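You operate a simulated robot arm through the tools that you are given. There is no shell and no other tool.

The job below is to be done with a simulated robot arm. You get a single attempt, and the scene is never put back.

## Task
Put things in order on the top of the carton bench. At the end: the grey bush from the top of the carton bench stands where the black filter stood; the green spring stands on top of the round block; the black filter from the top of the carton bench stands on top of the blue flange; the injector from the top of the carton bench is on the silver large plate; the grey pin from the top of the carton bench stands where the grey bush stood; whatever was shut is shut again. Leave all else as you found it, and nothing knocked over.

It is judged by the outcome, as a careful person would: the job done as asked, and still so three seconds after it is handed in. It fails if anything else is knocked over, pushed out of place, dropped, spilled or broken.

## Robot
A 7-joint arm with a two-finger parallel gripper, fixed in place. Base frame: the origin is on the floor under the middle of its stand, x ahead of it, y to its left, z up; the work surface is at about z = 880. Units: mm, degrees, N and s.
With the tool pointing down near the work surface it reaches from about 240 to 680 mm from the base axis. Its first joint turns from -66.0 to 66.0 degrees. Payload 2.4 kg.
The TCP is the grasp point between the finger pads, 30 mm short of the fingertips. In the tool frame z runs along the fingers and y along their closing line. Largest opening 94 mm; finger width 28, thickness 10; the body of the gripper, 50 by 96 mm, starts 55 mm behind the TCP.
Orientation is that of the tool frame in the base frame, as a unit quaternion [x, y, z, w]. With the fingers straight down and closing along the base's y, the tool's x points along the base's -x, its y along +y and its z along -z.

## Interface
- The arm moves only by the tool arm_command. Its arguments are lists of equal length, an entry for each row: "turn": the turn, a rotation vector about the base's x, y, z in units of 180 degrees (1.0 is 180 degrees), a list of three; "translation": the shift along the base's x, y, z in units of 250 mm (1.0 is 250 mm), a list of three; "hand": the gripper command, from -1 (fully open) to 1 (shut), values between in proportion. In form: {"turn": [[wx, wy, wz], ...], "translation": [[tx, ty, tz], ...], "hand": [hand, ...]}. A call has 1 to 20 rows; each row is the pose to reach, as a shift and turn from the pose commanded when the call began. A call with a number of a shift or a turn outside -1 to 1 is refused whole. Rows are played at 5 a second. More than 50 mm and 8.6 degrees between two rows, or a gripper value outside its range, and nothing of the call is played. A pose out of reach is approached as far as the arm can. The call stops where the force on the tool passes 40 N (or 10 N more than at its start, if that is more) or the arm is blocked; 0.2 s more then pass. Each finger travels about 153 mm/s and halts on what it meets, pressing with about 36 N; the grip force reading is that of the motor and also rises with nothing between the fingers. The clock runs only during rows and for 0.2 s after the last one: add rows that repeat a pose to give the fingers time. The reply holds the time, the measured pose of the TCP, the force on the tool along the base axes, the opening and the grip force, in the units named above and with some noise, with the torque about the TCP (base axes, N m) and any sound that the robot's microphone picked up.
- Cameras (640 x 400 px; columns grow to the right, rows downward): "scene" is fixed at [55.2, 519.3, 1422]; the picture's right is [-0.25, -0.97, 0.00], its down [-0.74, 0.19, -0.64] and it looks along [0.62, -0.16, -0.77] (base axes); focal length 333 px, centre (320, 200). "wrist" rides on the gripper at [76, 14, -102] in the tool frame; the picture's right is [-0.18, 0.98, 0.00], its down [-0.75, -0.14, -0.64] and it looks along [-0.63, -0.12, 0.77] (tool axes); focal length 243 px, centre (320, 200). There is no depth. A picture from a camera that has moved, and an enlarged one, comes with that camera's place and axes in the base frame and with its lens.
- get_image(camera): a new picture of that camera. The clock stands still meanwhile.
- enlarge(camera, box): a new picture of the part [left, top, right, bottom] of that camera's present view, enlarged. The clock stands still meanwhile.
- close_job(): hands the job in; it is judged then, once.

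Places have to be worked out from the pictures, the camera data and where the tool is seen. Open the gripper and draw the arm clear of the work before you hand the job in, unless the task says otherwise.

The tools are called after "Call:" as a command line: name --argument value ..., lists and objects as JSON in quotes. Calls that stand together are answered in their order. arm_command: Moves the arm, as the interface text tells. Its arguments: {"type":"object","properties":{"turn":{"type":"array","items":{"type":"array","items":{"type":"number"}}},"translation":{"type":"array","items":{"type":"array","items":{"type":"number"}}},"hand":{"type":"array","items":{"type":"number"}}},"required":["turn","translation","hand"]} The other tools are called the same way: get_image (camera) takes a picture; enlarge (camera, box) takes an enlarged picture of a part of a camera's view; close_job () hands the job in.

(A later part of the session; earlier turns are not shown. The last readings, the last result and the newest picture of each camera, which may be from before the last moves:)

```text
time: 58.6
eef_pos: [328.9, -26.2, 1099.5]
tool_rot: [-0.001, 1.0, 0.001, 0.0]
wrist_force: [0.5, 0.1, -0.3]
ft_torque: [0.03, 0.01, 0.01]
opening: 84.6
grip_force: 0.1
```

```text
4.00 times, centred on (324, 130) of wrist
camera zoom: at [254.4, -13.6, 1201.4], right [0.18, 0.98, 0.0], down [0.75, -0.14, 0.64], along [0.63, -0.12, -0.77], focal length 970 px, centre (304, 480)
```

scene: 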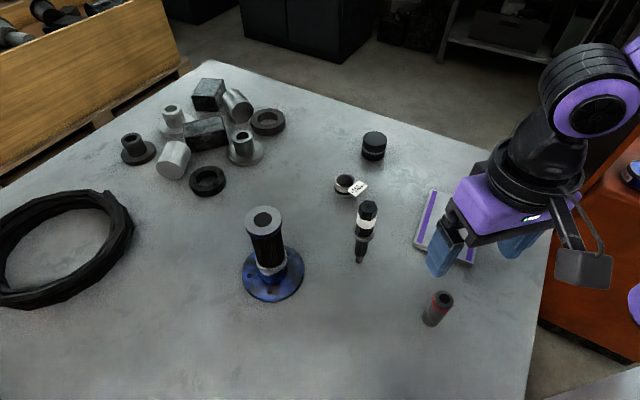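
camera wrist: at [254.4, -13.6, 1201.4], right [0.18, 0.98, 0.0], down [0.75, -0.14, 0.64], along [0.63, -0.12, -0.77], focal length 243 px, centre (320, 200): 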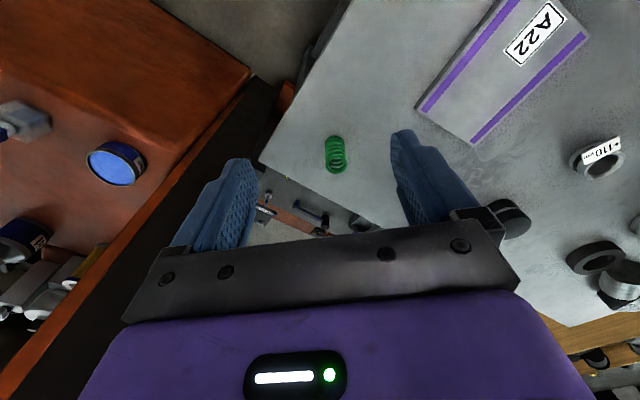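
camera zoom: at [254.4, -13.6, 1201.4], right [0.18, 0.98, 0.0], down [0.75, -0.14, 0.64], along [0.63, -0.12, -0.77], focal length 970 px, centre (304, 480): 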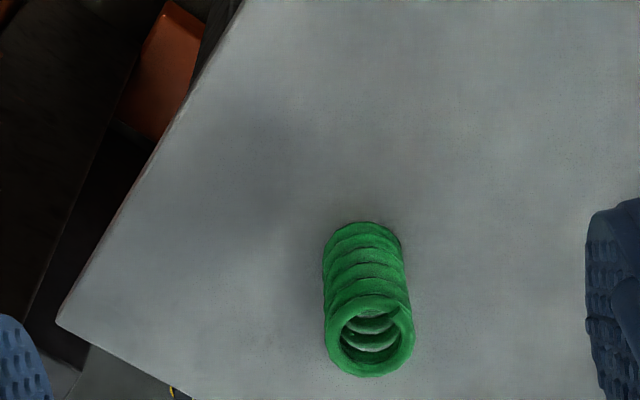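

The spring is at about (419, -23.5), 29 across with its top at z≈934. I move over it and lower the open fingers to z≈925.

Call:
arm_command --turn '[[0, 0, 0], [0, 0, 0], [0, 0, 0], [0, 0, 0], [0, 0, 0], [0, 0, 0], [0, 0, 0], [0, 0, 0]]' --translation '[[0.18, 0.005, 0], [0.36, 0.01, 0], [0.36, 0.01, -0.18], [0.36, 0.01, -0.36], [0.36, 0.01, -0.52], [0.36, 0.01, -0.64], [0.36, 0.01, -0.69], [0.36, 0.01, -0.69]]' --hand '[-0.6, -0.6, -0.6, -0.6, -0.6, -0.6, -0.6, -0.6]'

Call:
get_image --camera "wrist"

Call:
enlarge --camera "scene" --box '[460, 110, 590, 220]'

```text
time: 60.4
eef_pos: [418.0, -23.5, 923.3]
tool_rot: [0.0, 1.0, 0.0, 0.0]
wrist_force: [0.0, -0.1, 0.2]
ft_torque: [0.0, 0.0, 0.03]
opening: 75.0
grip_force: 0.0
```

```text
taken
camera wrist: at [343.2, -10.2, 1026.8], right [0.18, 0.98, 0.0], down [0.75, -0.14, 0.64], along [0.63, -0.12, -0.77], focal length 243 px, centre (320, 200)
```

wrist: 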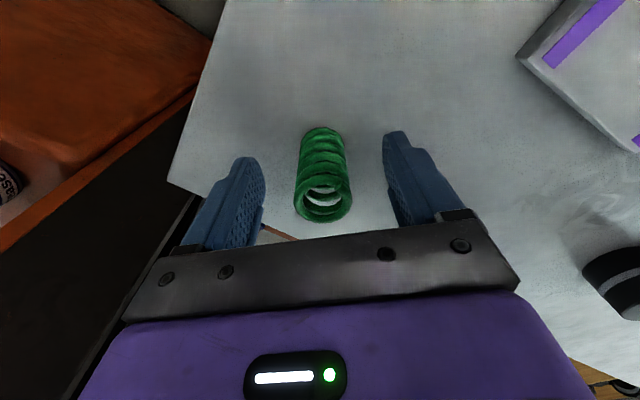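

```text
3.64 times, centred on (525, 165) of scene
camera zoom: at [55.2, 519.3, 1422.0], right [-0.25, -0.97, 0.0], down [-0.74, 0.19, -0.64], along [0.62, -0.16, -0.77], focal length 1210 px, centre (-426, 327)
```

zoom: 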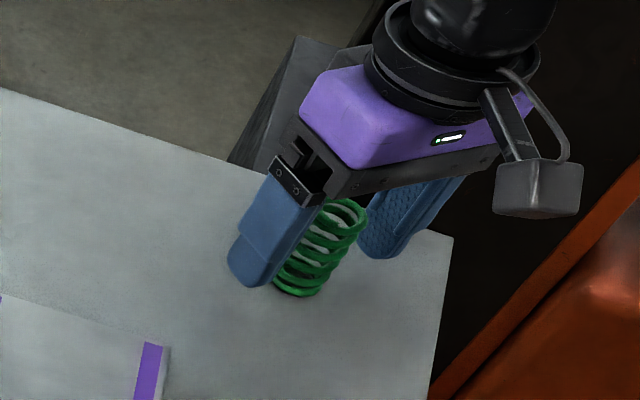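

The spring is centred between the fingers. I nudge +1.5 mm in x, close on it, and lift slowly.

Call:
arm_command --turn '[[0, 0, 0], [0, 0, 0], [0, 0, 0], [0, 0, 0], [0, 0, 0], [0, 0, 0]]' --translation '[[0.006, 0.003, 0], [0.006, 0.003, 0], [0.006, 0.003, 0], [0.006, 0.003, 0], [0.006, 0.003, 0], [0.006, 0.003, 0]]' --hand '[-0.4, 0, 0.3, 1, 1, 1]'

Call:
arm_command --turn '[[0, 0, 0], [0, 0, 0], [0, 0, 0], [0, 0, 0]]' --translation '[[0, 0, 0.016], [0, 0, 0.04], [0, 0, 0.08], [0, 0, 0.08]]' --hand '[1, 1, 1, 1]'

Call:
get_image --camera "wrist"

Call:
enlarge --camera "scene" --box '[460, 110, 590, 220]'

```text
time: 61.8
eef_pos: [420.5, -22.6, 924.0]
tool_rot: [0.001, 1.0, 0.0, 0.0]
wrist_force: [0.3, -0.1, 1.3]
ft_torque: [0.01, -0.01, 0.01]
opening: 27.7
grip_force: 35.8
```

```text
time: 62.8
eef_pos: [420.4, -23.4, 945.3]
tool_rot: [0.0, 1.0, 0.0, 0.0]
wrist_force: [-0.4, 0.6, 0.1]
ft_torque: [0.04, 0.01, -0.01]
opening: 27.8
grip_force: 35.8
```

```text
taken
camera wrist: at [345.9, -10.1, 1047.2], right [0.18, 0.98, 0.0], down [0.75, -0.14, 0.64], along [0.63, -0.12, -0.77], focal length 243 px, centre (320, 200)
```

wrist: 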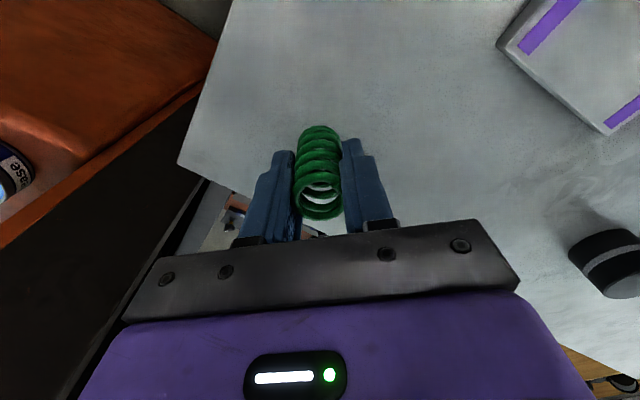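

```text
3.64 times, centred on (525, 165) of scene
camera zoom: at [55.2, 519.3, 1422.0], right [-0.25, -0.97, 0.0], down [-0.74, 0.19, -0.64], along [0.62, -0.16, -0.77], focal length 1210 px, centre (-426, 327)
```

zoom: 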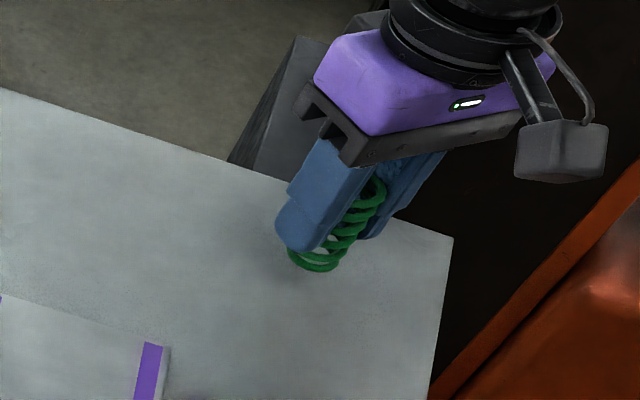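

The spring came up. I lift and carry it in two calls to above the round block at about (604, 246).

Call:
arm_command --turn '[[0, 0, 0], [0, 0, 0], [0, 0, 0], [0, 0, 0], [0, 0, 0], [0, 0, 0], [0, 0, 0], [0, 0, 0]]' --translation '[[0, 0, 0.12], [0, 0, 0.26], [0, 0, 0.34], [0.05, 0.073, 0.34], [0.13, 0.19, 0.34], [0.22, 0.322, 0.34], [0.31, 0.454, 0.34], [0.367, 0.538, 0.34]]' --hand '[1, 1, 1, 1, 1, 1, 1, 1]'

Call:
arm_command --turn '[[0, 0, 0], [0, 0, 0], [0, 0, 0], [0, 0, 0], [0, 0, 0], [0, 0, 0], [0, 0, 0]]' --translation '[[0.08, 0.117, 0], [0.17, 0.25, 0], [0.26, 0.381, 0], [0.33, 0.484, 0], [0.36, 0.528, 0], [0.367, 0.538, 0], [0.367, 0.538, 0]]' --hand '[1, 1, 1, 1, 1, 1, 1]'

Call:
get_image --camera "wrist"

Call:
enlarge --camera "scene" --box '[310, 60, 440, 180]'

Call:
enlarge --camera "wrist" --box '[220, 60, 420, 240]'

```text
time: 64.6
eef_pos: [513.1, 111.8, 1030.9]
tool_rot: [0.0, 1.0, 0.0, 0.0]
wrist_force: [0.1, 0.3, -0.7]
ft_torque: [0.0, -0.01, 0.01]
opening: 28.0
grip_force: 36.0
```

```text
time: 66.2
eef_pos: [604.0, 247.1, 1031.5]
tool_rot: [-0.001, 1.0, 0.0, 0.001]
wrist_force: [0.0, 0.9, -0.3]
ft_torque: [0.01, -0.03, 0.04]
opening: 27.6
grip_force: 36.1
```

```text
taken
camera wrist: at [529.2, 258.6, 1133.8], right [0.18, 0.98, 0.0], down [0.75, -0.14, 0.64], along [0.63, -0.12, -0.77], focal length 243 px, centre (320, 200)
```

wrist: 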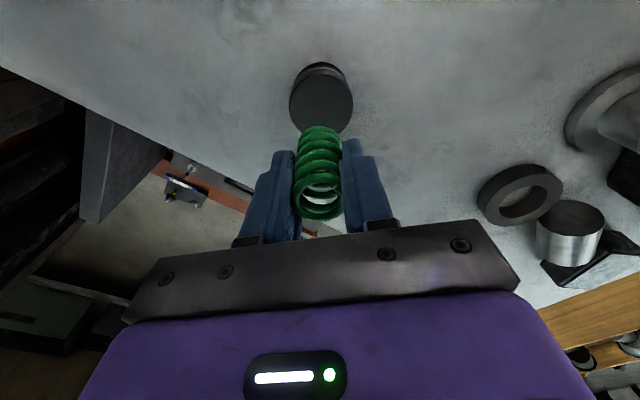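

```text
3.33 times, centred on (375, 120) of scene
camera zoom: at [55.2, 519.3, 1422.0], right [-0.25, -0.97, 0.0], down [-0.74, 0.19, -0.64], along [0.62, -0.16, -0.77], focal length 1109 px, centre (137, 467)
```

zoom: 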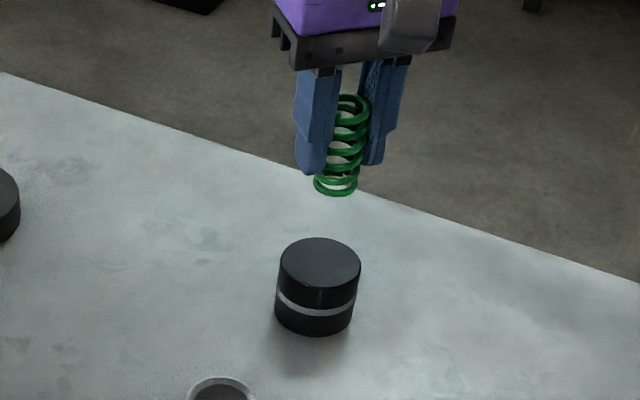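

```text
2.22 times, centred on (320, 150) of wrist
camera zoom: at [529.2, 258.6, 1133.8], right [0.18, 0.98, 0.0], down [0.75, -0.14, 0.64], along [0.63, -0.12, -0.77], focal length 539 px, centre (320, 311)
```

zoom: 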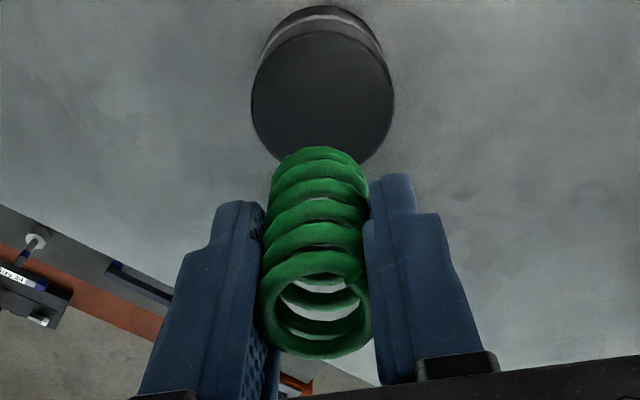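

The spring is over the block, offset by about (+2, -2) mm. I correct that and lower to roughly 8 mm above the block to check alignment directly.

Call:
arm_command --turn '[[0, 0, 0], [0, 0, 0], [0, 0, 0], [0, 0, 0]]' --translation '[[-0.008, 0.009, -0.08], [-0.008, 0.009, -0.17], [-0.008, 0.009, -0.228], [-0.008, 0.009, -0.228]]' --hand '[1, 1, 1, 1]'

Call:
enlarge --camera "scene" --box '[330, 80, 430, 170]'

Call:
enlarge --camera "wrist" --box '[240, 60, 400, 240]'

```text
time: 67.2
eef_pos: [601.0, 247.5, 974.3]
tool_rot: [0.0, 1.0, 0.0, 0.0]
wrist_force: [-0.2, -0.1, -0.8]
ft_torque: [-0.04, -0.02, 0.01]
opening: 27.3
grip_force: 36.2
```

```text
4.44 times, centred on (380, 125) of scene
camera zoom: at [55.2, 519.3, 1422.0], right [-0.25, -0.97, 0.0], down [-0.74, 0.19, -0.64], along [0.62, -0.16, -0.77], focal length 1479 px, centre (53, 533)
```

zoom: 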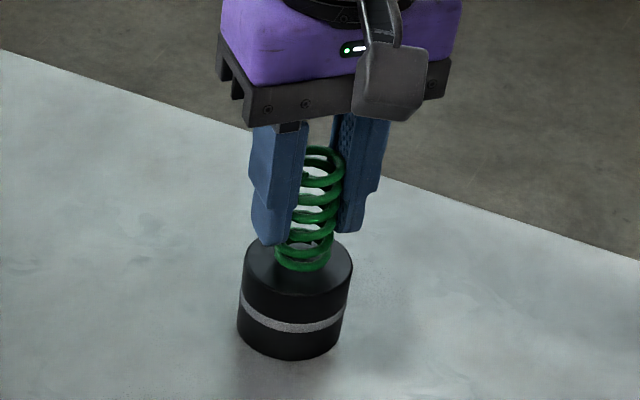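

```text
2.22 times, centred on (320, 150) of wrist
camera zoom: at [526.3, 259.9, 1075.9], right [0.18, 0.98, 0.0], down [0.75, -0.14, 0.64], along [0.63, -0.12, -0.77], focal length 539 px, centre (320, 311)
```

zoom: 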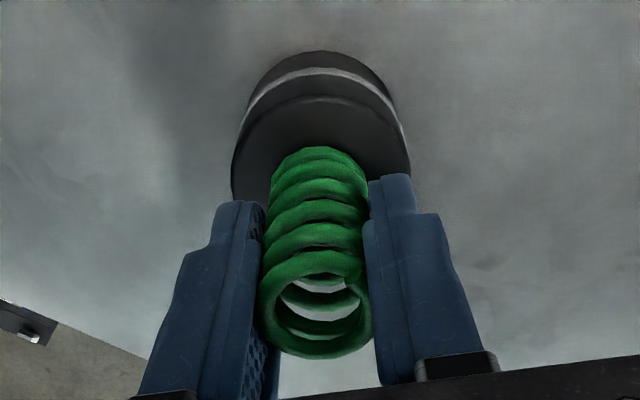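

Alignment is good, within about 2 mm on a block with 13 mm to spare. I make a tiny correction, lower 5 mm, then step down gently.

Call:
arm_command --turn '[[0, 0, 0], [0, 0, 0], [0, 0, 0]]' --translation '[[-0.004, 0.006, -0.01], [-0.004, 0.006, -0.02], [-0.004, 0.006, -0.02]]' --hand '[1, 1, 1]'

Call:
arm_command --turn '[[0, 0, 0], [0, 0, 0]]' --translation '[[0, 0, -0.006], [0, 0, -0.006]]' --hand '[1, 1]'

```text
time: 68.0
eef_pos: [601.3, 249.9, 969.6]
tool_rot: [-0.001, 1.0, 0.001, 0.001]
wrist_force: [-3.2, -1.6, 14.2]
ft_torque: [-0.09, 0.11, 0.0]
opening: 27.7
grip_force: 36.6
```

```text
time: 68.6
eef_pos: [601.9, 249.1, 968.0]
tool_rot: [-0.001, 1.0, 0.0, 0.002]
wrist_force: [-4.4, -2.5, 24.6]
ft_torque: [-0.1, 0.12, -0.01]
opening: 27.8
grip_force: 36.2
```

Contact made. I ease back up by 3 mm to take off the load and check.

Call:
arm_command --turn '[[0, 0, 0], [0, 0, 0]]' --translation '[[0, 0, 0.01], [0, 0, 0.01]]' --hand '[1, 1]'

Call:
enlarge --camera "scene" --box '[330, 80, 430, 170]'

Call:
enlarge --camera "wrist" --box '[240, 60, 400, 240]'

```text
time: 69.2
eef_pos: [601.7, 250.0, 968.4]
tool_rot: [-0.001, 1.0, 0.0, 0.0]
wrist_force: [1.8, 1.3, 5.7]
ft_torque: [0.04, -0.14, 0.01]
opening: 27.8
grip_force: 36.0
```

```text
4.44 times, centred on (380, 125) of scene
camera zoom: at [55.2, 519.3, 1422.0], right [-0.25, -0.97, 0.0], down [-0.74, 0.19, -0.64], along [0.62, -0.16, -0.77], focal length 1479 px, centre (53, 533)
```

zoom: 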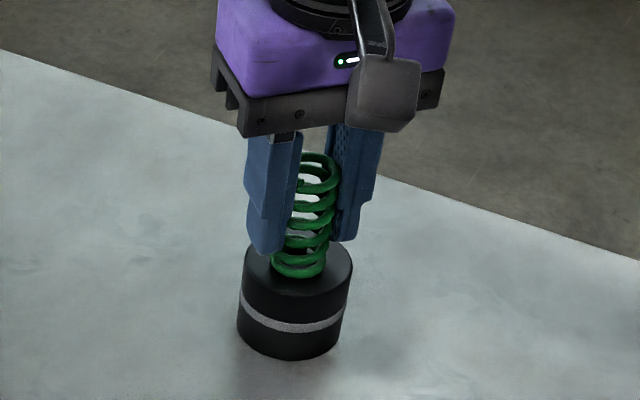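

```text
2.22 times, centred on (320, 150) of wrist
camera zoom: at [526.2, 261.9, 1070.9], right [0.18, 0.98, 0.0], down [0.75, -0.14, 0.64], along [0.63, -0.12, -0.77], focal length 539 px, centre (320, 311)
```

zoom: 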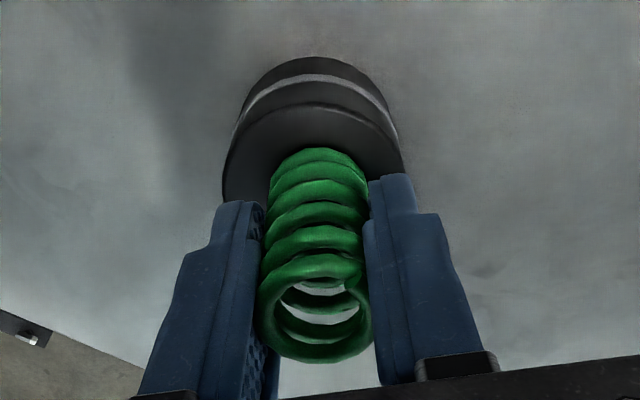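

Call:
arm_command --turn '[[0, 0, 0], [0, 0, 0], [0, 0, 0], [0, 0, 0], [0, 0, 0], [0, 0, 0], [0, 0, 0]]' --translation '[[0, 0, 0.003], [0, 0, 0.003], [0, 0, 0.003], [0, 0, 0.003], [0, 0, 0.003], [0, 0, 0.003], [0, 0, 0.003]]' --hand '[1, 1, 0.38, 0.3, 0.1, -0.3, -0.3]'

Call:
enlarge --camera "scene" --box '[330, 80, 430, 170]'

Call:
enlarge --camera "wrist" --box '[240, 60, 400, 240]'

```text
time: 70.8
eef_pos: [601.5, 249.2, 969.8]
tool_rot: [0.0, 1.0, 0.0, 0.0]
wrist_force: [-1.0, 0.9, -0.6]
ft_torque: [0.0, -0.02, 0.01]
opening: 61.3
grip_force: 0.1
```

```text
4.44 times, centred on (380, 125) of scene
camera zoom: at [55.2, 519.3, 1422.0], right [-0.25, -0.97, 0.0], down [-0.74, 0.19, -0.64], along [0.62, -0.16, -0.77], focal length 1479 px, centre (53, 533)
```

zoom: 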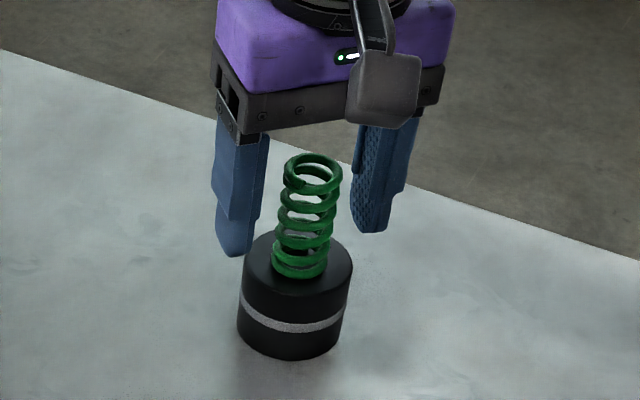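

```text
2.22 times, centred on (320, 150) of wrist
camera zoom: at [526.6, 262.0, 1072.6], right [0.18, 0.98, 0.0], down [0.75, -0.14, 0.64], along [0.63, -0.12, -0.77], focal length 539 px, centre (320, 311)
```

zoom: 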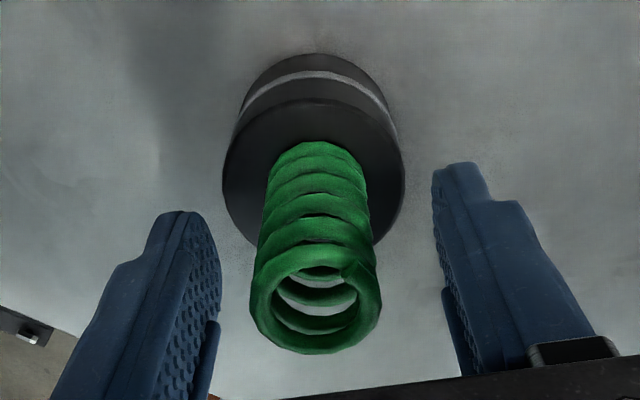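

The spring stands upright on the round block. I raise straight up, then travel high toward a look position behind the injector.

Call:
arm_command --turn '[[0, 0, 0], [0, 0, 0], [0, 0, 0], [0, 0, 0], [0, 0, 0], [0, 0, 0], [0, 0, 0], [0, 0, 0], [0, 0, 0], [0, 0, 0]]' --translation '[[0, 0, 0.06], [0, 0, 0.2], [0, 0, 0.36], [0, 0, 0.52], [0, 0, 0.68], [0, 0, 0.72], [-0.18, 0.061, 0.72], [-0.36, 0.122, 0.72], [-0.54, 0.184, 0.72], [-0.72, 0.245, 0.72]]' --hand '[-0.4, -0.6, -0.8, -0.8, -0.8, -0.8, -0.8, -0.8, -0.8, -0.8]'

Call:
arm_command --turn '[[0, 0, 0], [0, 0, 0], [0, 0, 0], [0, 0, 0], [0, 0, 0]]' --translation '[[-0.18, 0.061, 0], [-0.36, 0.122, 0], [-0.54, 0.184, 0], [-0.72, 0.245, 0], [-0.72, 0.245, 0]]' --hand '[-0.8, -0.8, -0.8, -0.8, -0.8]'

Call:
get_image --camera "wrist"

Call:
get_image --camera "scene"

Call:
enlarge --camera "wrist" --box '[240, 80, 400, 220]'

```text
time: 73.0
eef_pos: [423.0, 310.0, 1149.8]
tool_rot: [0.001, 1.0, 0.0, 0.0]
wrist_force: [0.3, 0.2, -0.6]
ft_torque: [0.02, 0.0, 0.01]
opening: 84.6
grip_force: 0.1
```

```text
time: 74.2
eef_pos: [238.6, 372.2, 1147.7]
tool_rot: [-0.001, 1.0, 0.0, 0.0]
wrist_force: [0.5, 0.5, -0.7]
ft_torque: [-0.02, 0.0, 0.0]
opening: 84.6
grip_force: 0.0
```

```text
taken
camera wrist: at [164.7, 384.9, 1250.3], right [0.18, 0.98, 0.0], down [0.75, -0.14, 0.64], along [0.63, -0.12, -0.77], focal length 243 px, centre (320, 200)
```

wrist: 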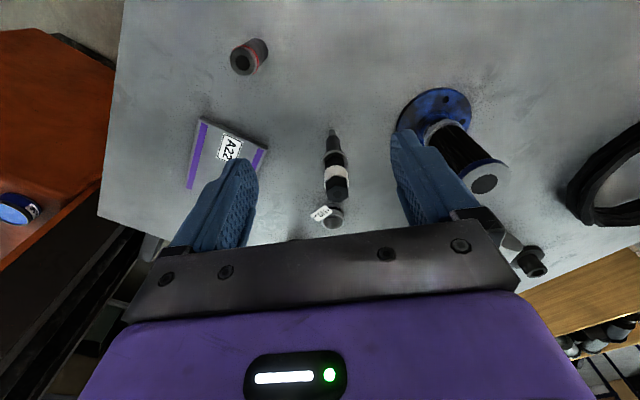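

```text
taken
```

scene: 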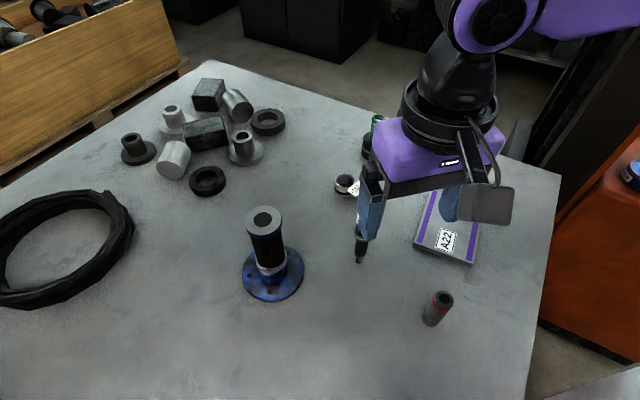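

```text
2.86 times, centred on (320, 150) of wrist
camera zoom: at [164.7, 384.9, 1250.3], right [0.18, 0.98, 0.0], down [0.75, -0.14, 0.64], along [0.63, -0.12, -0.77], focal length 693 px, centre (320, 343)
```

zoom: 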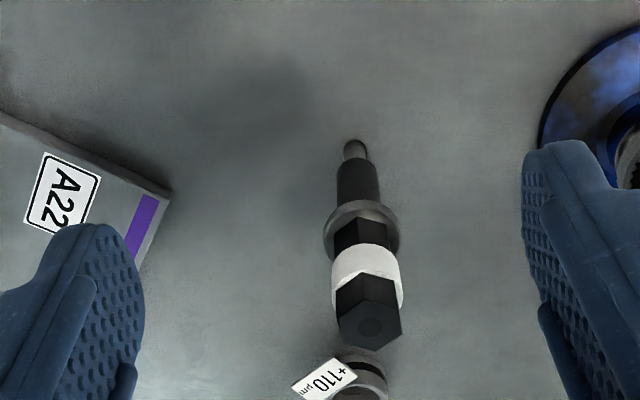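

The injector stands at about (331.5, 374) with its top at z≈1043. The white band is roughly z 1005–1028 and the collar sits below 983. I move above it, with fingertips still higher than its top, to check centring since it balances on a small tip.

Call:
arm_command --turn '[[0, 0, 0], [0, 0, 0], [0, 0, 0], [0, 0, 0], [0, 0, 0], [0, 0, 0]]' --translation '[[0.12, 0.002, 0], [0.26, 0.004, 0], [0.37, 0.006, 0], [0.37, 0.006, -0.12], [0.37, 0.006, -0.22], [0.37, 0.006, -0.22]]' --hand '[-1, -1, -1, -1, -1, -1]'

Call:
get_image --camera "wrist"

Call:
enlarge --camera "wrist" --box '[240, 100, 400, 240]'

Call:
enlarge --camera "scene" --box '[300, 140, 430, 270]'

```text
time: 75.6
eef_pos: [332.6, 373.0, 1093.3]
tool_rot: [-0.002, 1.0, -0.001, 0.0]
wrist_force: [0.0, 0.7, -0.3]
ft_torque: [0.01, 0.0, 0.01]
opening: 94.0
grip_force: 0.1
```

```text
taken
camera wrist: at [258.2, 385.8, 1195.9], right [0.18, 0.98, 0.0], down [0.75, -0.14, 0.64], along [0.63, -0.12, -0.77], focal length 243 px, centre (320, 200)
```

wrist: 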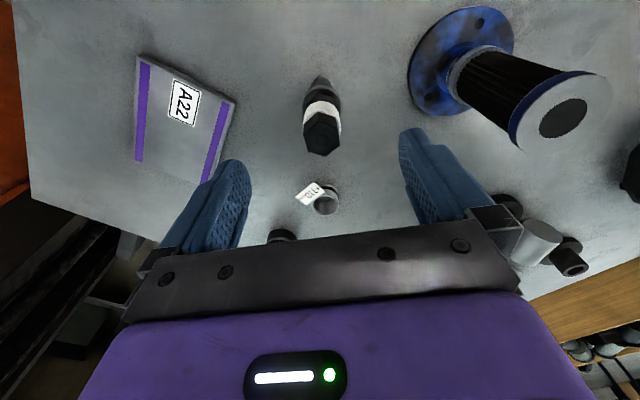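

```text
2.86 times, centred on (320, 170) of wrist
camera zoom: at [258.2, 385.8, 1195.9], right [0.18, 0.98, 0.0], down [0.75, -0.14, 0.64], along [0.63, -0.12, -0.77], focal length 693 px, centre (320, 286)
```

zoom: 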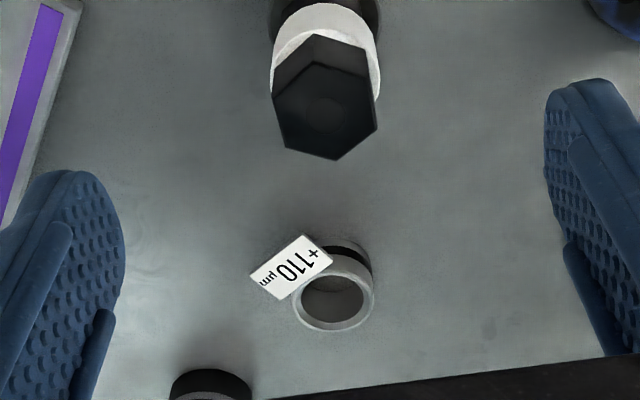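

```text
3.08 times, centred on (365, 205) of scene
camera zoom: at [55.2, 519.3, 1422.0], right [-0.25, -0.97, 0.0], down [-0.74, 0.19, -0.64], along [0.62, -0.16, -0.77], focal length 1024 px, centre (182, 185)
```

zoom: 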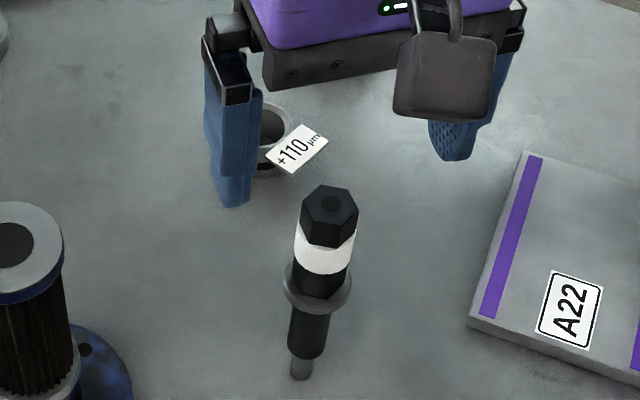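

The injector's axis is at (331.3, 373.7), within 1 mm of the tool axis. I lower straight down to z≈1020 with the fingers fully open.

Call:
arm_command --turn '[[0, 0, 0], [0, 0, 0], [0, 0, 0], [0, 0, 0], [0, 0, 0]]' --translation '[[-0.003, 0.002, -0.1], [-0.003, 0.002, -0.19], [-0.003, 0.002, -0.26], [-0.003, 0.002, -0.292], [-0.003, 0.002, -0.292]]' --hand '[-1, -1, -1, -1, -1]'

Call:
enlarge --camera "wrist" --box '[200, 80, 440, 240]'

Call:
enlarge --camera "scene" --box '[300, 140, 430, 270]'

```text
time: 76.8
eef_pos: [332.6, 375.5, 1022.6]
tool_rot: [0.0, 1.0, 0.0, 0.0]
wrist_force: [0.4, 0.2, -0.8]
ft_torque: [0.02, 0.01, -0.02]
opening: 94.3
grip_force: 0.1
```

```text
2.50 times, centred on (320, 160) of wrist
camera zoom: at [257.9, 388.4, 1124.3], right [0.18, 0.98, 0.0], down [0.75, -0.14, 0.64], along [0.63, -0.12, -0.77], focal length 606 px, centre (320, 300)
```

zoom: 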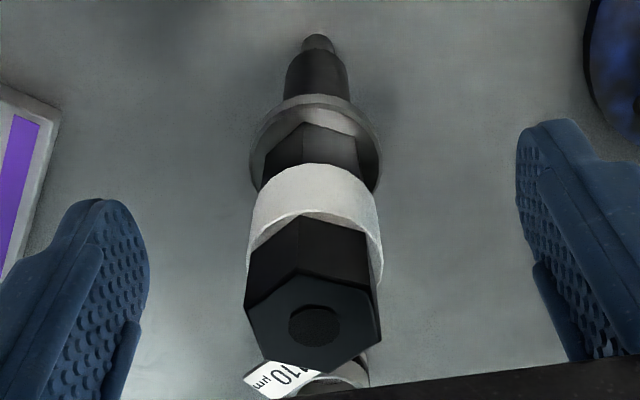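

```text
3.08 times, centred on (365, 205) of scene
camera zoom: at [55.2, 519.3, 1422.0], right [-0.25, -0.97, 0.0], down [-0.74, 0.19, -0.64], along [0.62, -0.16, -0.77], focal length 1024 px, centre (182, 185)
```

zoom: 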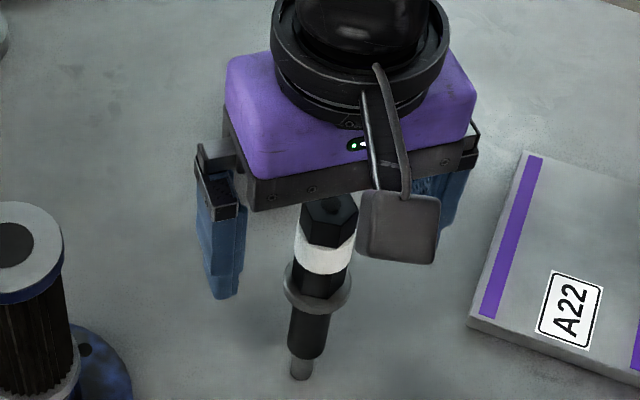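

The injector is about 1.5 mm off in y and 2 mm in x relative to the hand. I correct by (-1.8, -1.4) before closing.

Call:
arm_command --turn '[[0, 0, 0], [0, 0, 0]]' --translation '[[-0.007, -0.0055, -0.006], [-0.007, -0.0055, -0.006]]' --hand '[-1, -1]'

Call:
enlarge --camera "wrist" --box '[200, 80, 440, 240]'

```text
time: 77.4
eef_pos: [330.3, 372.6, 1019.6]
tool_rot: [0.001, 1.0, 0.001, 0.0]
wrist_force: [-0.5, 0.6, 0.4]
ft_torque: [0.0, 0.01, 0.01]
opening: 94.2
grip_force: 0.1
```

```text
2.50 times, centred on (320, 160) of wrist
camera zoom: at [256.0, 386.0, 1123.1], right [0.18, 0.98, 0.0], down [0.75, -0.14, 0.64], along [0.63, -0.12, -0.77], focal length 606 px, centre (320, 300)
```

zoom: 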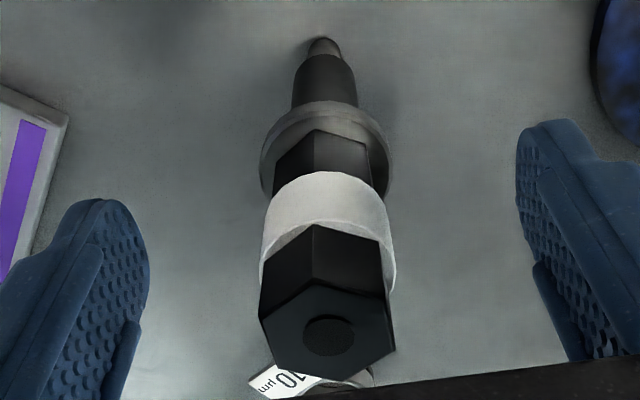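

The injector is now centred within 0.7 mm. I close gradually so both pads meet it gently, then clamp.

Call:
arm_command --turn '[[0, 0, 0], [0, 0, 0], [0, 0, 0], [0, 0, 0], [0, 0, 0], [0, 0, 0], [0, 0, 0], [0, 0, 0], [0, 0, 0], [0, 0, 0], [0, 0, 0]]' --translation '[[0, 0, 0], [0, 0, 0], [0, 0, 0], [0, 0, 0], [0, 0, 0], [0, 0, 0], [0, 0, 0], [0, 0, 0], [0, 0, 0], [0, 0, 0], [0, 0, 0]]' --hand '[-0.5, 0, 0.2, 0.28, 0.33, 0.37, 0.41, 0.5, 1, 1, 1]'

Call:
enlarge --camera "wrist" --box '[200, 80, 440, 240]'

Call:
enlarge --camera "scene" --box '[300, 140, 430, 270]'

```text
time: 79.8
eef_pos: [331.5, 373.8, 1021.2]
tool_rot: [0.0, 1.0, 0.0, 0.0]
wrist_force: [1.0, 0.7, 1.0]
ft_torque: [0.1, -0.05, 0.0]
opening: 23.9
grip_force: 36.2
```

```text
2.50 times, centred on (320, 160) of wrist
camera zoom: at [256.0, 386.1, 1123.1], right [0.18, 0.98, 0.0], down [0.75, -0.14, 0.64], along [0.63, -0.12, -0.77], focal length 606 px, centre (320, 300)
```

zoom: 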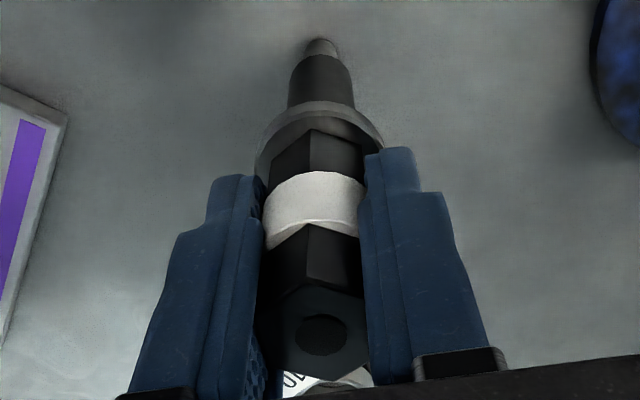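

```text
3.08 times, centred on (365, 205) of scene
camera zoom: at [55.2, 519.3, 1422.0], right [-0.25, -0.97, 0.0], down [-0.74, 0.19, -0.64], along [0.62, -0.16, -0.77], focal length 1024 px, centre (182, 185)
```

zoom: 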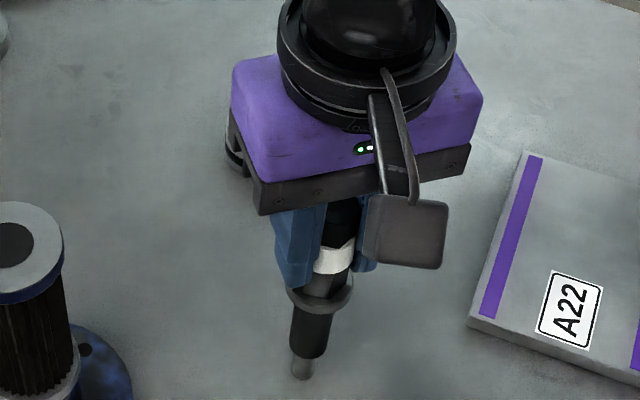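

The grip holds at 23.9 mm, bearing on the hex body, and the injector is still upright. I lift slowly a few millimetres and check.

Call:
arm_command --turn '[[0, 0, 0], [0, 0, 0], [0, 0, 0], [0, 0, 0]]' --translation '[[0, 0, 0.012], [0, 0, 0.028], [0, 0, 0.048], [0, 0, 0.048]]' --hand '[1, 1, 1, 1]'

Call:
enlarge --camera "wrist" --box '[200, 80, 440, 240]'

Call:
enlarge --camera "scene" --box '[300, 140, 430, 270]'

```text
time: 80.8
eef_pos: [330.5, 372.7, 1033.3]
tool_rot: [0.0, 1.0, 0.0, -0.001]
wrist_force: [-0.9, 0.2, -3.1]
ft_torque: [0.01, 0.05, -0.04]
opening: 23.6
grip_force: 35.8
```

```text
2.50 times, centred on (320, 160) of wrist
camera zoom: at [256.0, 385.4, 1134.6], right [0.18, 0.98, 0.0], down [0.75, -0.14, 0.64], along [0.63, -0.12, -0.77], focal length 606 px, centre (320, 300)
```

zoom: 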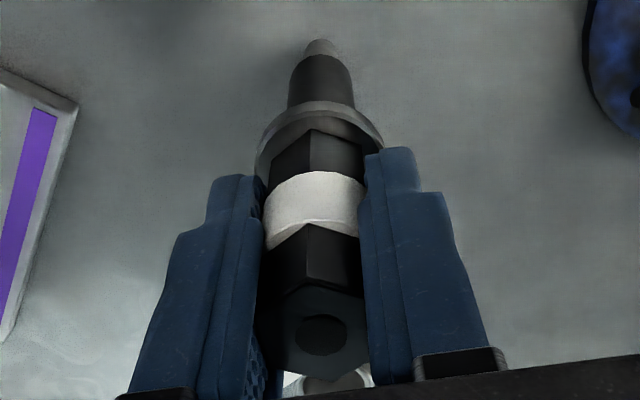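

```text
3.08 times, centred on (365, 205) of scene
camera zoom: at [55.3, 519.3, 1421.9], right [-0.25, -0.97, 0.0], down [-0.74, 0.19, -0.64], along [0.62, -0.16, -0.77], focal length 1024 px, centre (182, 185)
```

zoom: 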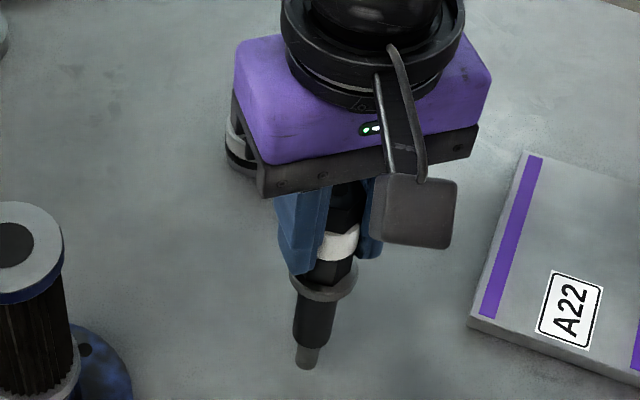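

The injector is held upright with a 3 N load. I lift it further and carry it gently to above the plate's centre at about (366, 174).

Call:
arm_command --turn '[[0, 0, 0], [0, 0, 0], [0, 0, 0], [0, 0, 0], [0, 0, 0], [0, 0, 0], [0, 0, 0], [0, 0, 0], [0, 0, 0], [0, 0, 0], [0, 0, 0], [0, 0, 0], [0, 0, 0], [0, 0, 0], [0, 0, 0]]' --translation '[[0, 0, 0.05], [0, 0, 0.12], [0, 0, 0.17], [0, 0, 0.18], [0.006, -0.032, 0.18], [0.017, -0.096, 0.18], [0.031, -0.176, 0.18], [0.048, -0.271, 0.18], [0.065, -0.367, 0.18], [0.082, -0.462, 0.18], [0.099, -0.558, 0.18], [0.116, -0.653, 0.18], [0.13, -0.733, 0.18], [0.139, -0.781, 0.18], [0.141, -0.797, 0.18]]' --hand '[1, 1, 1, 1, 1, 1, 1, 1, 1, 1, 1, 1, 1, 1, 1]'

Call:
get_image --camera "wrist"

Call:
get_image --camera "scene"

Call:
enlarge --camera "scene" --box '[370, 130, 510, 270]'

Call:
enlarge --camera "wrist" --box '[200, 20, 440, 240]'

```text
time: 84.0
eef_pos: [365.7, 174.1, 1077.5]
tool_rot: [0.0, 1.0, 0.0, 0.001]
wrist_force: [-0.7, 0.0, -2.5]
ft_torque: [0.02, 0.03, -0.01]
opening: 23.7
grip_force: 36.0
```

```text
taken
camera wrist: at [291.1, 186.4, 1180.2], right [0.18, 0.98, 0.0], down [0.75, -0.14, 0.64], along [0.63, -0.12, -0.77], focal length 243 px, centre (320, 200)
```

wrist: 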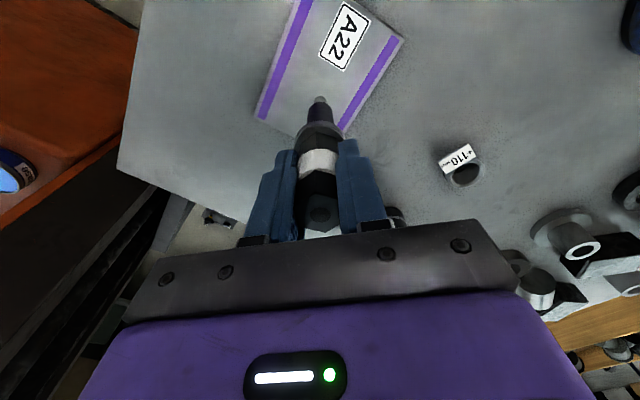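

```text
taken
```

scene: 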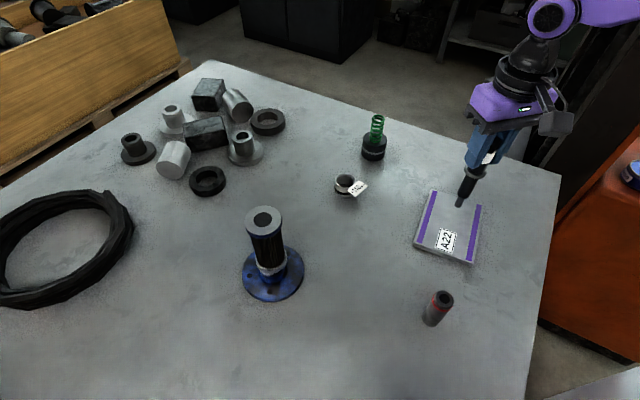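

```text
2.86 times, centred on (440, 200) of scene
camera zoom: at [55.3, 519.3, 1421.9], right [-0.25, -0.97, 0.0], down [-0.74, 0.19, -0.64], along [0.62, -0.16, -0.77], focal length 951 px, centre (-23, 200)
```

zoom: 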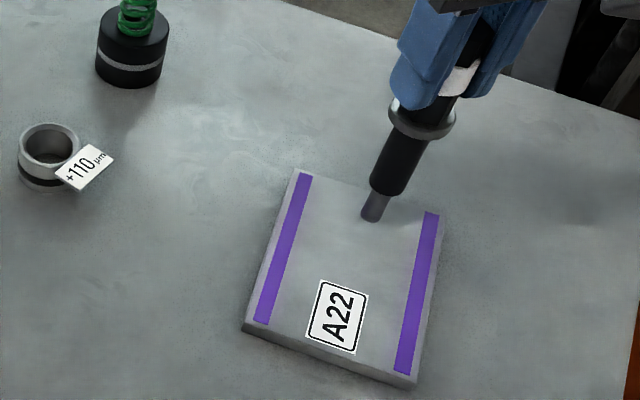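

```text
1.82 times, centred on (320, 130) of wrist
camera zoom: at [291.1, 186.4, 1180.2], right [0.18, 0.98, 0.0], down [0.75, -0.14, 0.64], along [0.63, -0.12, -0.77], focal length 441 px, centre (320, 327)
```

zoom: 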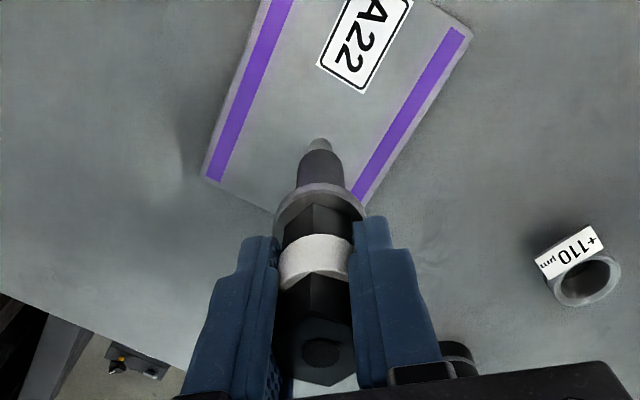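

The tip is over the plate's centre, and I shift it (+5, -4) mm to stay off the label. I lower to roughly 8 mm above the plate.

Call:
arm_command --turn '[[0, 0, 0], [0, 0, 0], [0, 0, 0], [0, 0, 0], [0, 0, 0]]' --translation '[[0.01, -0.008, -0.04], [0.02, -0.016, -0.1], [0.02, -0.016, -0.15], [0.02, -0.016, -0.168], [0.02, -0.016, -0.168]]' --hand '[1, 1, 1, 1, 1]'

Call:
enlarge --camera "scene" --box '[400, 150, 500, 270]'

Call:
enlarge --camera "wrist" --box '[200, 20, 440, 240]'

```text
time: 85.2
eef_pos: [370.6, 170.1, 1035.8]
tool_rot: [-0.001, 1.0, 0.0, 0.0]
wrist_force: [0.6, 0.4, -2.4]
ft_torque: [0.01, 0.0, -0.01]
opening: 23.9
grip_force: 35.7
```

```text
3.33 times, centred on (450, 210) of scene
camera zoom: at [55.3, 519.3, 1421.9], right [-0.25, -0.97, 0.0], down [-0.74, 0.19, -0.64], along [0.62, -0.16, -0.77], focal length 1109 px, centre (-113, 167)
```

zoom: 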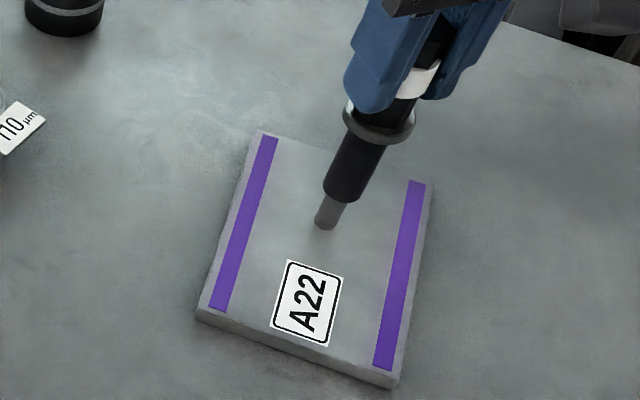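

```text
1.82 times, centred on (320, 130) of wrist
camera zoom: at [295.7, 182.3, 1138.2], right [0.18, 0.98, 0.0], down [0.75, -0.14, 0.64], along [0.63, -0.12, -0.77], focal length 441 px, centre (320, 327)
```

zoom: 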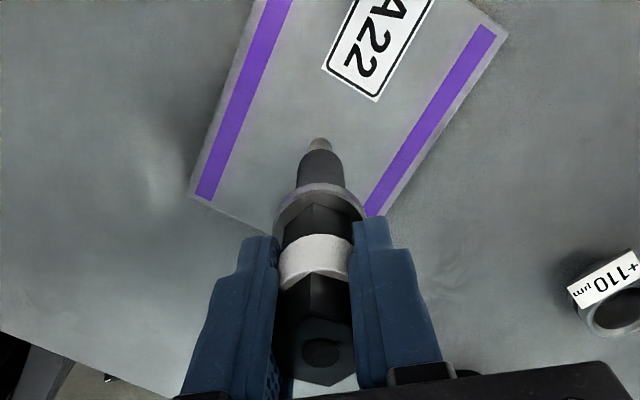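

The tip is a few millimetres above the plate, centred between the purple bars. I step down in 2 mm steps.

Call:
arm_command --turn '[[0, 0, 0], [0, 0, 0]]' --translation '[[0, 0, -0.01], [0, 0, -0.01]]' --hand '[1, 1]'

Call:
arm_command --turn '[[0, 0, 0], [0, 0, 0]]' --translation '[[0, 0, -0.006], [0, 0, -0.006]]' --hand '[1, 1]'

```text
time: 85.8
eef_pos: [370.1, 170.6, 1032.7]
tool_rot: [0.0, 1.0, -0.001, 0.0]
wrist_force: [-0.2, -0.6, -3.0]
ft_torque: [-0.01, -0.03, 0.0]
opening: 23.8
grip_force: 36.0
```

```text
time: 86.4
eef_pos: [371.7, 170.0, 1033.5]
tool_rot: [0.0, 1.0, 0.001, 0.001]
wrist_force: [-3.4, -1.3, 20.6]
ft_torque: [-0.25, 0.55, 0.01]
opening: 23.7
grip_force: 35.9
```

Contact on the plate at z≈892. I ease up 1 mm and verify the load and uprightness before releasing.

Call:
arm_command --turn '[[0, 0, 0], [0, 0, 0], [0, 0, 0]]' --translation '[[0, 0, 0.004], [0, 0, 0.004], [0, 0, 0.004]]' --hand '[1, 1, 1]'

Call:
enlarge --camera "wrist" --box '[200, 80, 440, 240]'

Call:
enlarge --camera "scene" --box '[400, 150, 500, 270]'

```text
time: 87.2
eef_pos: [369.7, 170.5, 1032.7]
tool_rot: [0.0, 1.0, 0.0, 0.001]
wrist_force: [1.7, -2.0, 7.2]
ft_torque: [-0.29, -0.27, 0.01]
opening: 23.6
grip_force: 35.8
```

```text
2.50 times, centred on (320, 160) of wrist
camera zoom: at [295.9, 182.6, 1134.9], right [0.18, 0.98, 0.0], down [0.75, -0.14, 0.64], along [0.63, -0.12, -0.77], focal length 606 px, centre (320, 300)
```

zoom: 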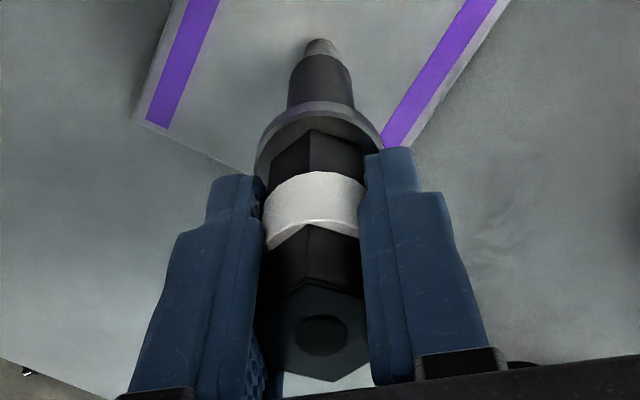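

```text
3.33 times, centred on (450, 210) of scene
camera zoom: at [55.2, 519.2, 1422.0], right [-0.25, -0.97, 0.0], down [-0.74, 0.19, -0.64], along [0.62, -0.16, -0.77], focal length 1109 px, centre (-113, 167)
```

zoom: 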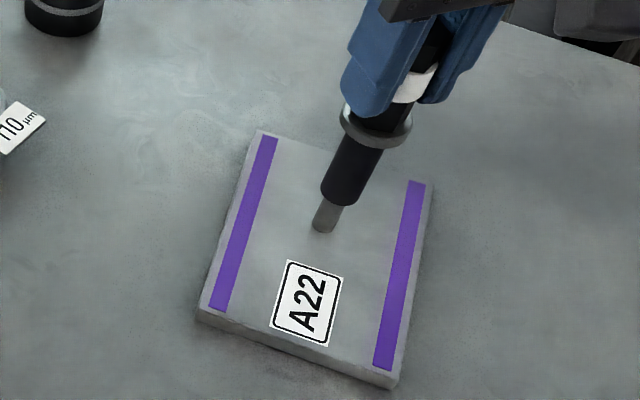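

Call:
arm_command --turn '[[0, 0, 0], [0, 0, 0], [0, 0, 0]]' --translation '[[0, 0, 0.002], [0, 0, 0.002], [0, 0, 0.002]]' --hand '[1, 1, 1]'

```text
time: 88.0
eef_pos: [370.5, 170.1, 1033.3]
tool_rot: [-0.001, 1.0, 0.0, -0.001]
wrist_force: [-0.5, 0.3, -3.2]
ft_torque: [-0.01, 0.01, 0.03]
opening: 23.7
grip_force: 36.4
```

It hangs free by less than 0.5 mm with no side load. I lower 0.25 mm and open the fingers gradually and evenly.

Call:
arm_command --turn '[[0, 0, 0], [0, 0, 0], [0, 0, 0], [0, 0, 0], [0, 0, 0], [0, 0, 0], [0, 0, 0], [0, 0, 0], [0, 0, 0], [0, 0, 0]]' --translation '[[0, 0, -0.001], [0, 0, -0.001], [0, 0, -0.001], [0, 0, -0.001], [0, 0, -0.001], [0, 0, -0.001], [0, 0, -0.001], [0, 0, -0.001], [0, 0, -0.001], [0, 0, -0.001]]' --hand '[1, 0.48, 0.46, 0.44, 0.4, 0.3, 0.1, -0.2, -0.5, -0.5]'

Call:
enlarge --camera "wrist" --box '[200, 80, 440, 240]'

Call:
enlarge --camera "scene" --box '[400, 150, 500, 270]'

```text
time: 90.2
eef_pos: [371.5, 170.0, 1032.6]
tool_rot: [-0.001, 1.0, 0.0, 0.0]
wrist_force: [-0.3, 0.9, 0.3]
ft_torque: [-0.01, 0.03, -0.01]
opening: 70.4
grip_force: 0.1
```

```text
2.50 times, centred on (320, 160) of wrist
camera zoom: at [295.9, 182.2, 1135.3], right [0.18, 0.98, 0.0], down [0.75, -0.14, 0.64], along [0.63, -0.12, -0.77], focal length 606 px, centre (320, 300)
```

zoom: 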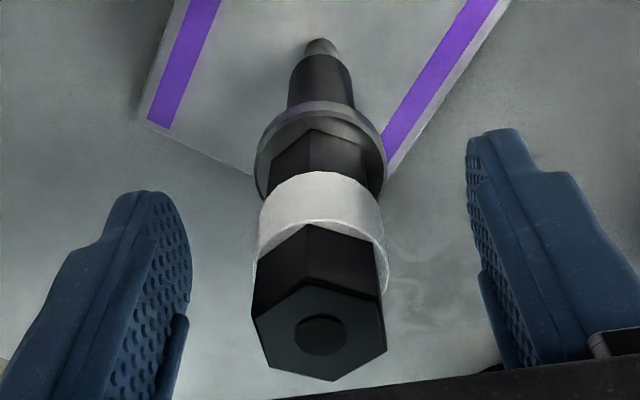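

```text
3.33 times, centred on (450, 210) of scene
camera zoom: at [55.2, 519.3, 1422.0], right [-0.25, -0.97, 0.0], down [-0.74, 0.19, -0.64], along [0.62, -0.16, -0.77], focal length 1109 px, centre (-113, 167)
```

zoom: 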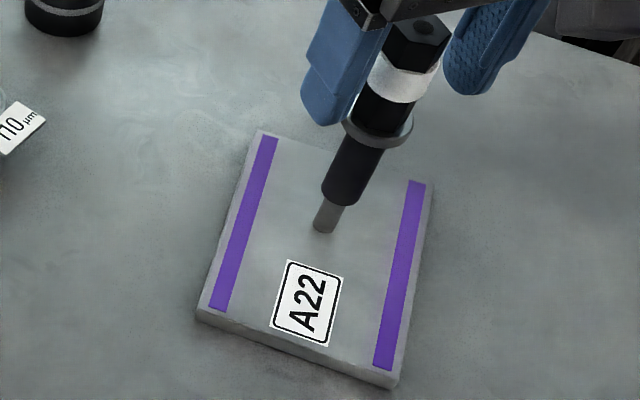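

The injector stands freely on the plate. I open wider and raise the hand straight up, slowly at first.

Call:
arm_command --turn '[[0, 0, 0], [0, 0, 0], [0, 0, 0], [0, 0, 0], [0, 0, 0], [0, 0, 0], [0, 0, 0]]' --translation '[[0, 0, 0], [0, 0, 0.05], [0, 0, 0.14], [0, 0, 0.26], [0, 0, 0.4], [0, 0, 0.52], [0, 0, 0.52]]' --hand '[-0.8, -0.8, -0.8, -0.8, -0.8, -0.8, -0.8]'

Call:
get_image --camera "scene"

Call:
get_image --camera "wrist"

```text
time: 91.8
eef_pos: [372.6, 167.2, 1163.9]
tool_rot: [0.0, 1.0, 0.0, 0.0]
wrist_force: [0.3, -1.0, -0.3]
ft_torque: [-0.02, 0.02, 0.01]
opening: 84.6
grip_force: 0.1
```

```text
taken
```

scene: 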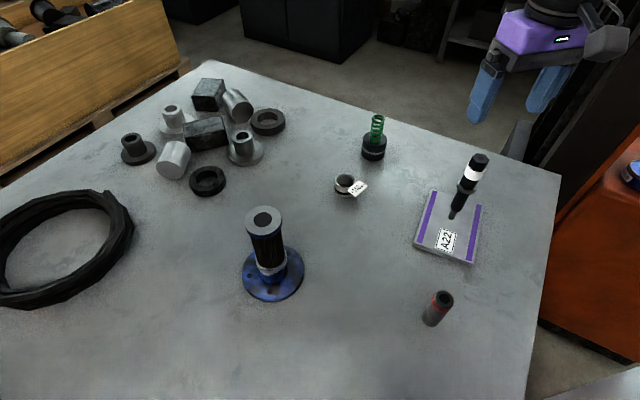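

```text
taken
camera wrist: at [297.4, 181.1, 1266.1], right [0.18, 0.98, 0.0], down [0.75, -0.14, 0.64], along [0.63, -0.12, -0.77], focal length 243 px, centre (320, 200)
```

wrist: 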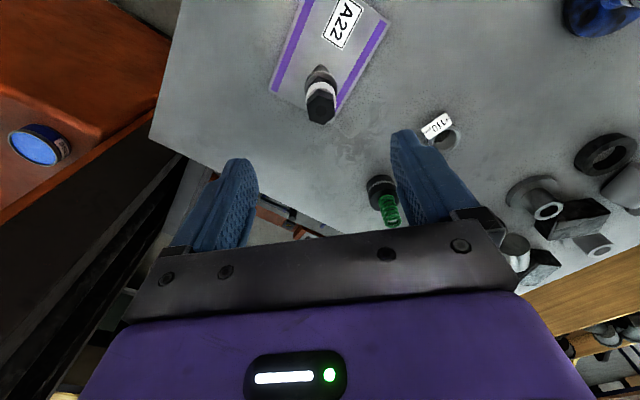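

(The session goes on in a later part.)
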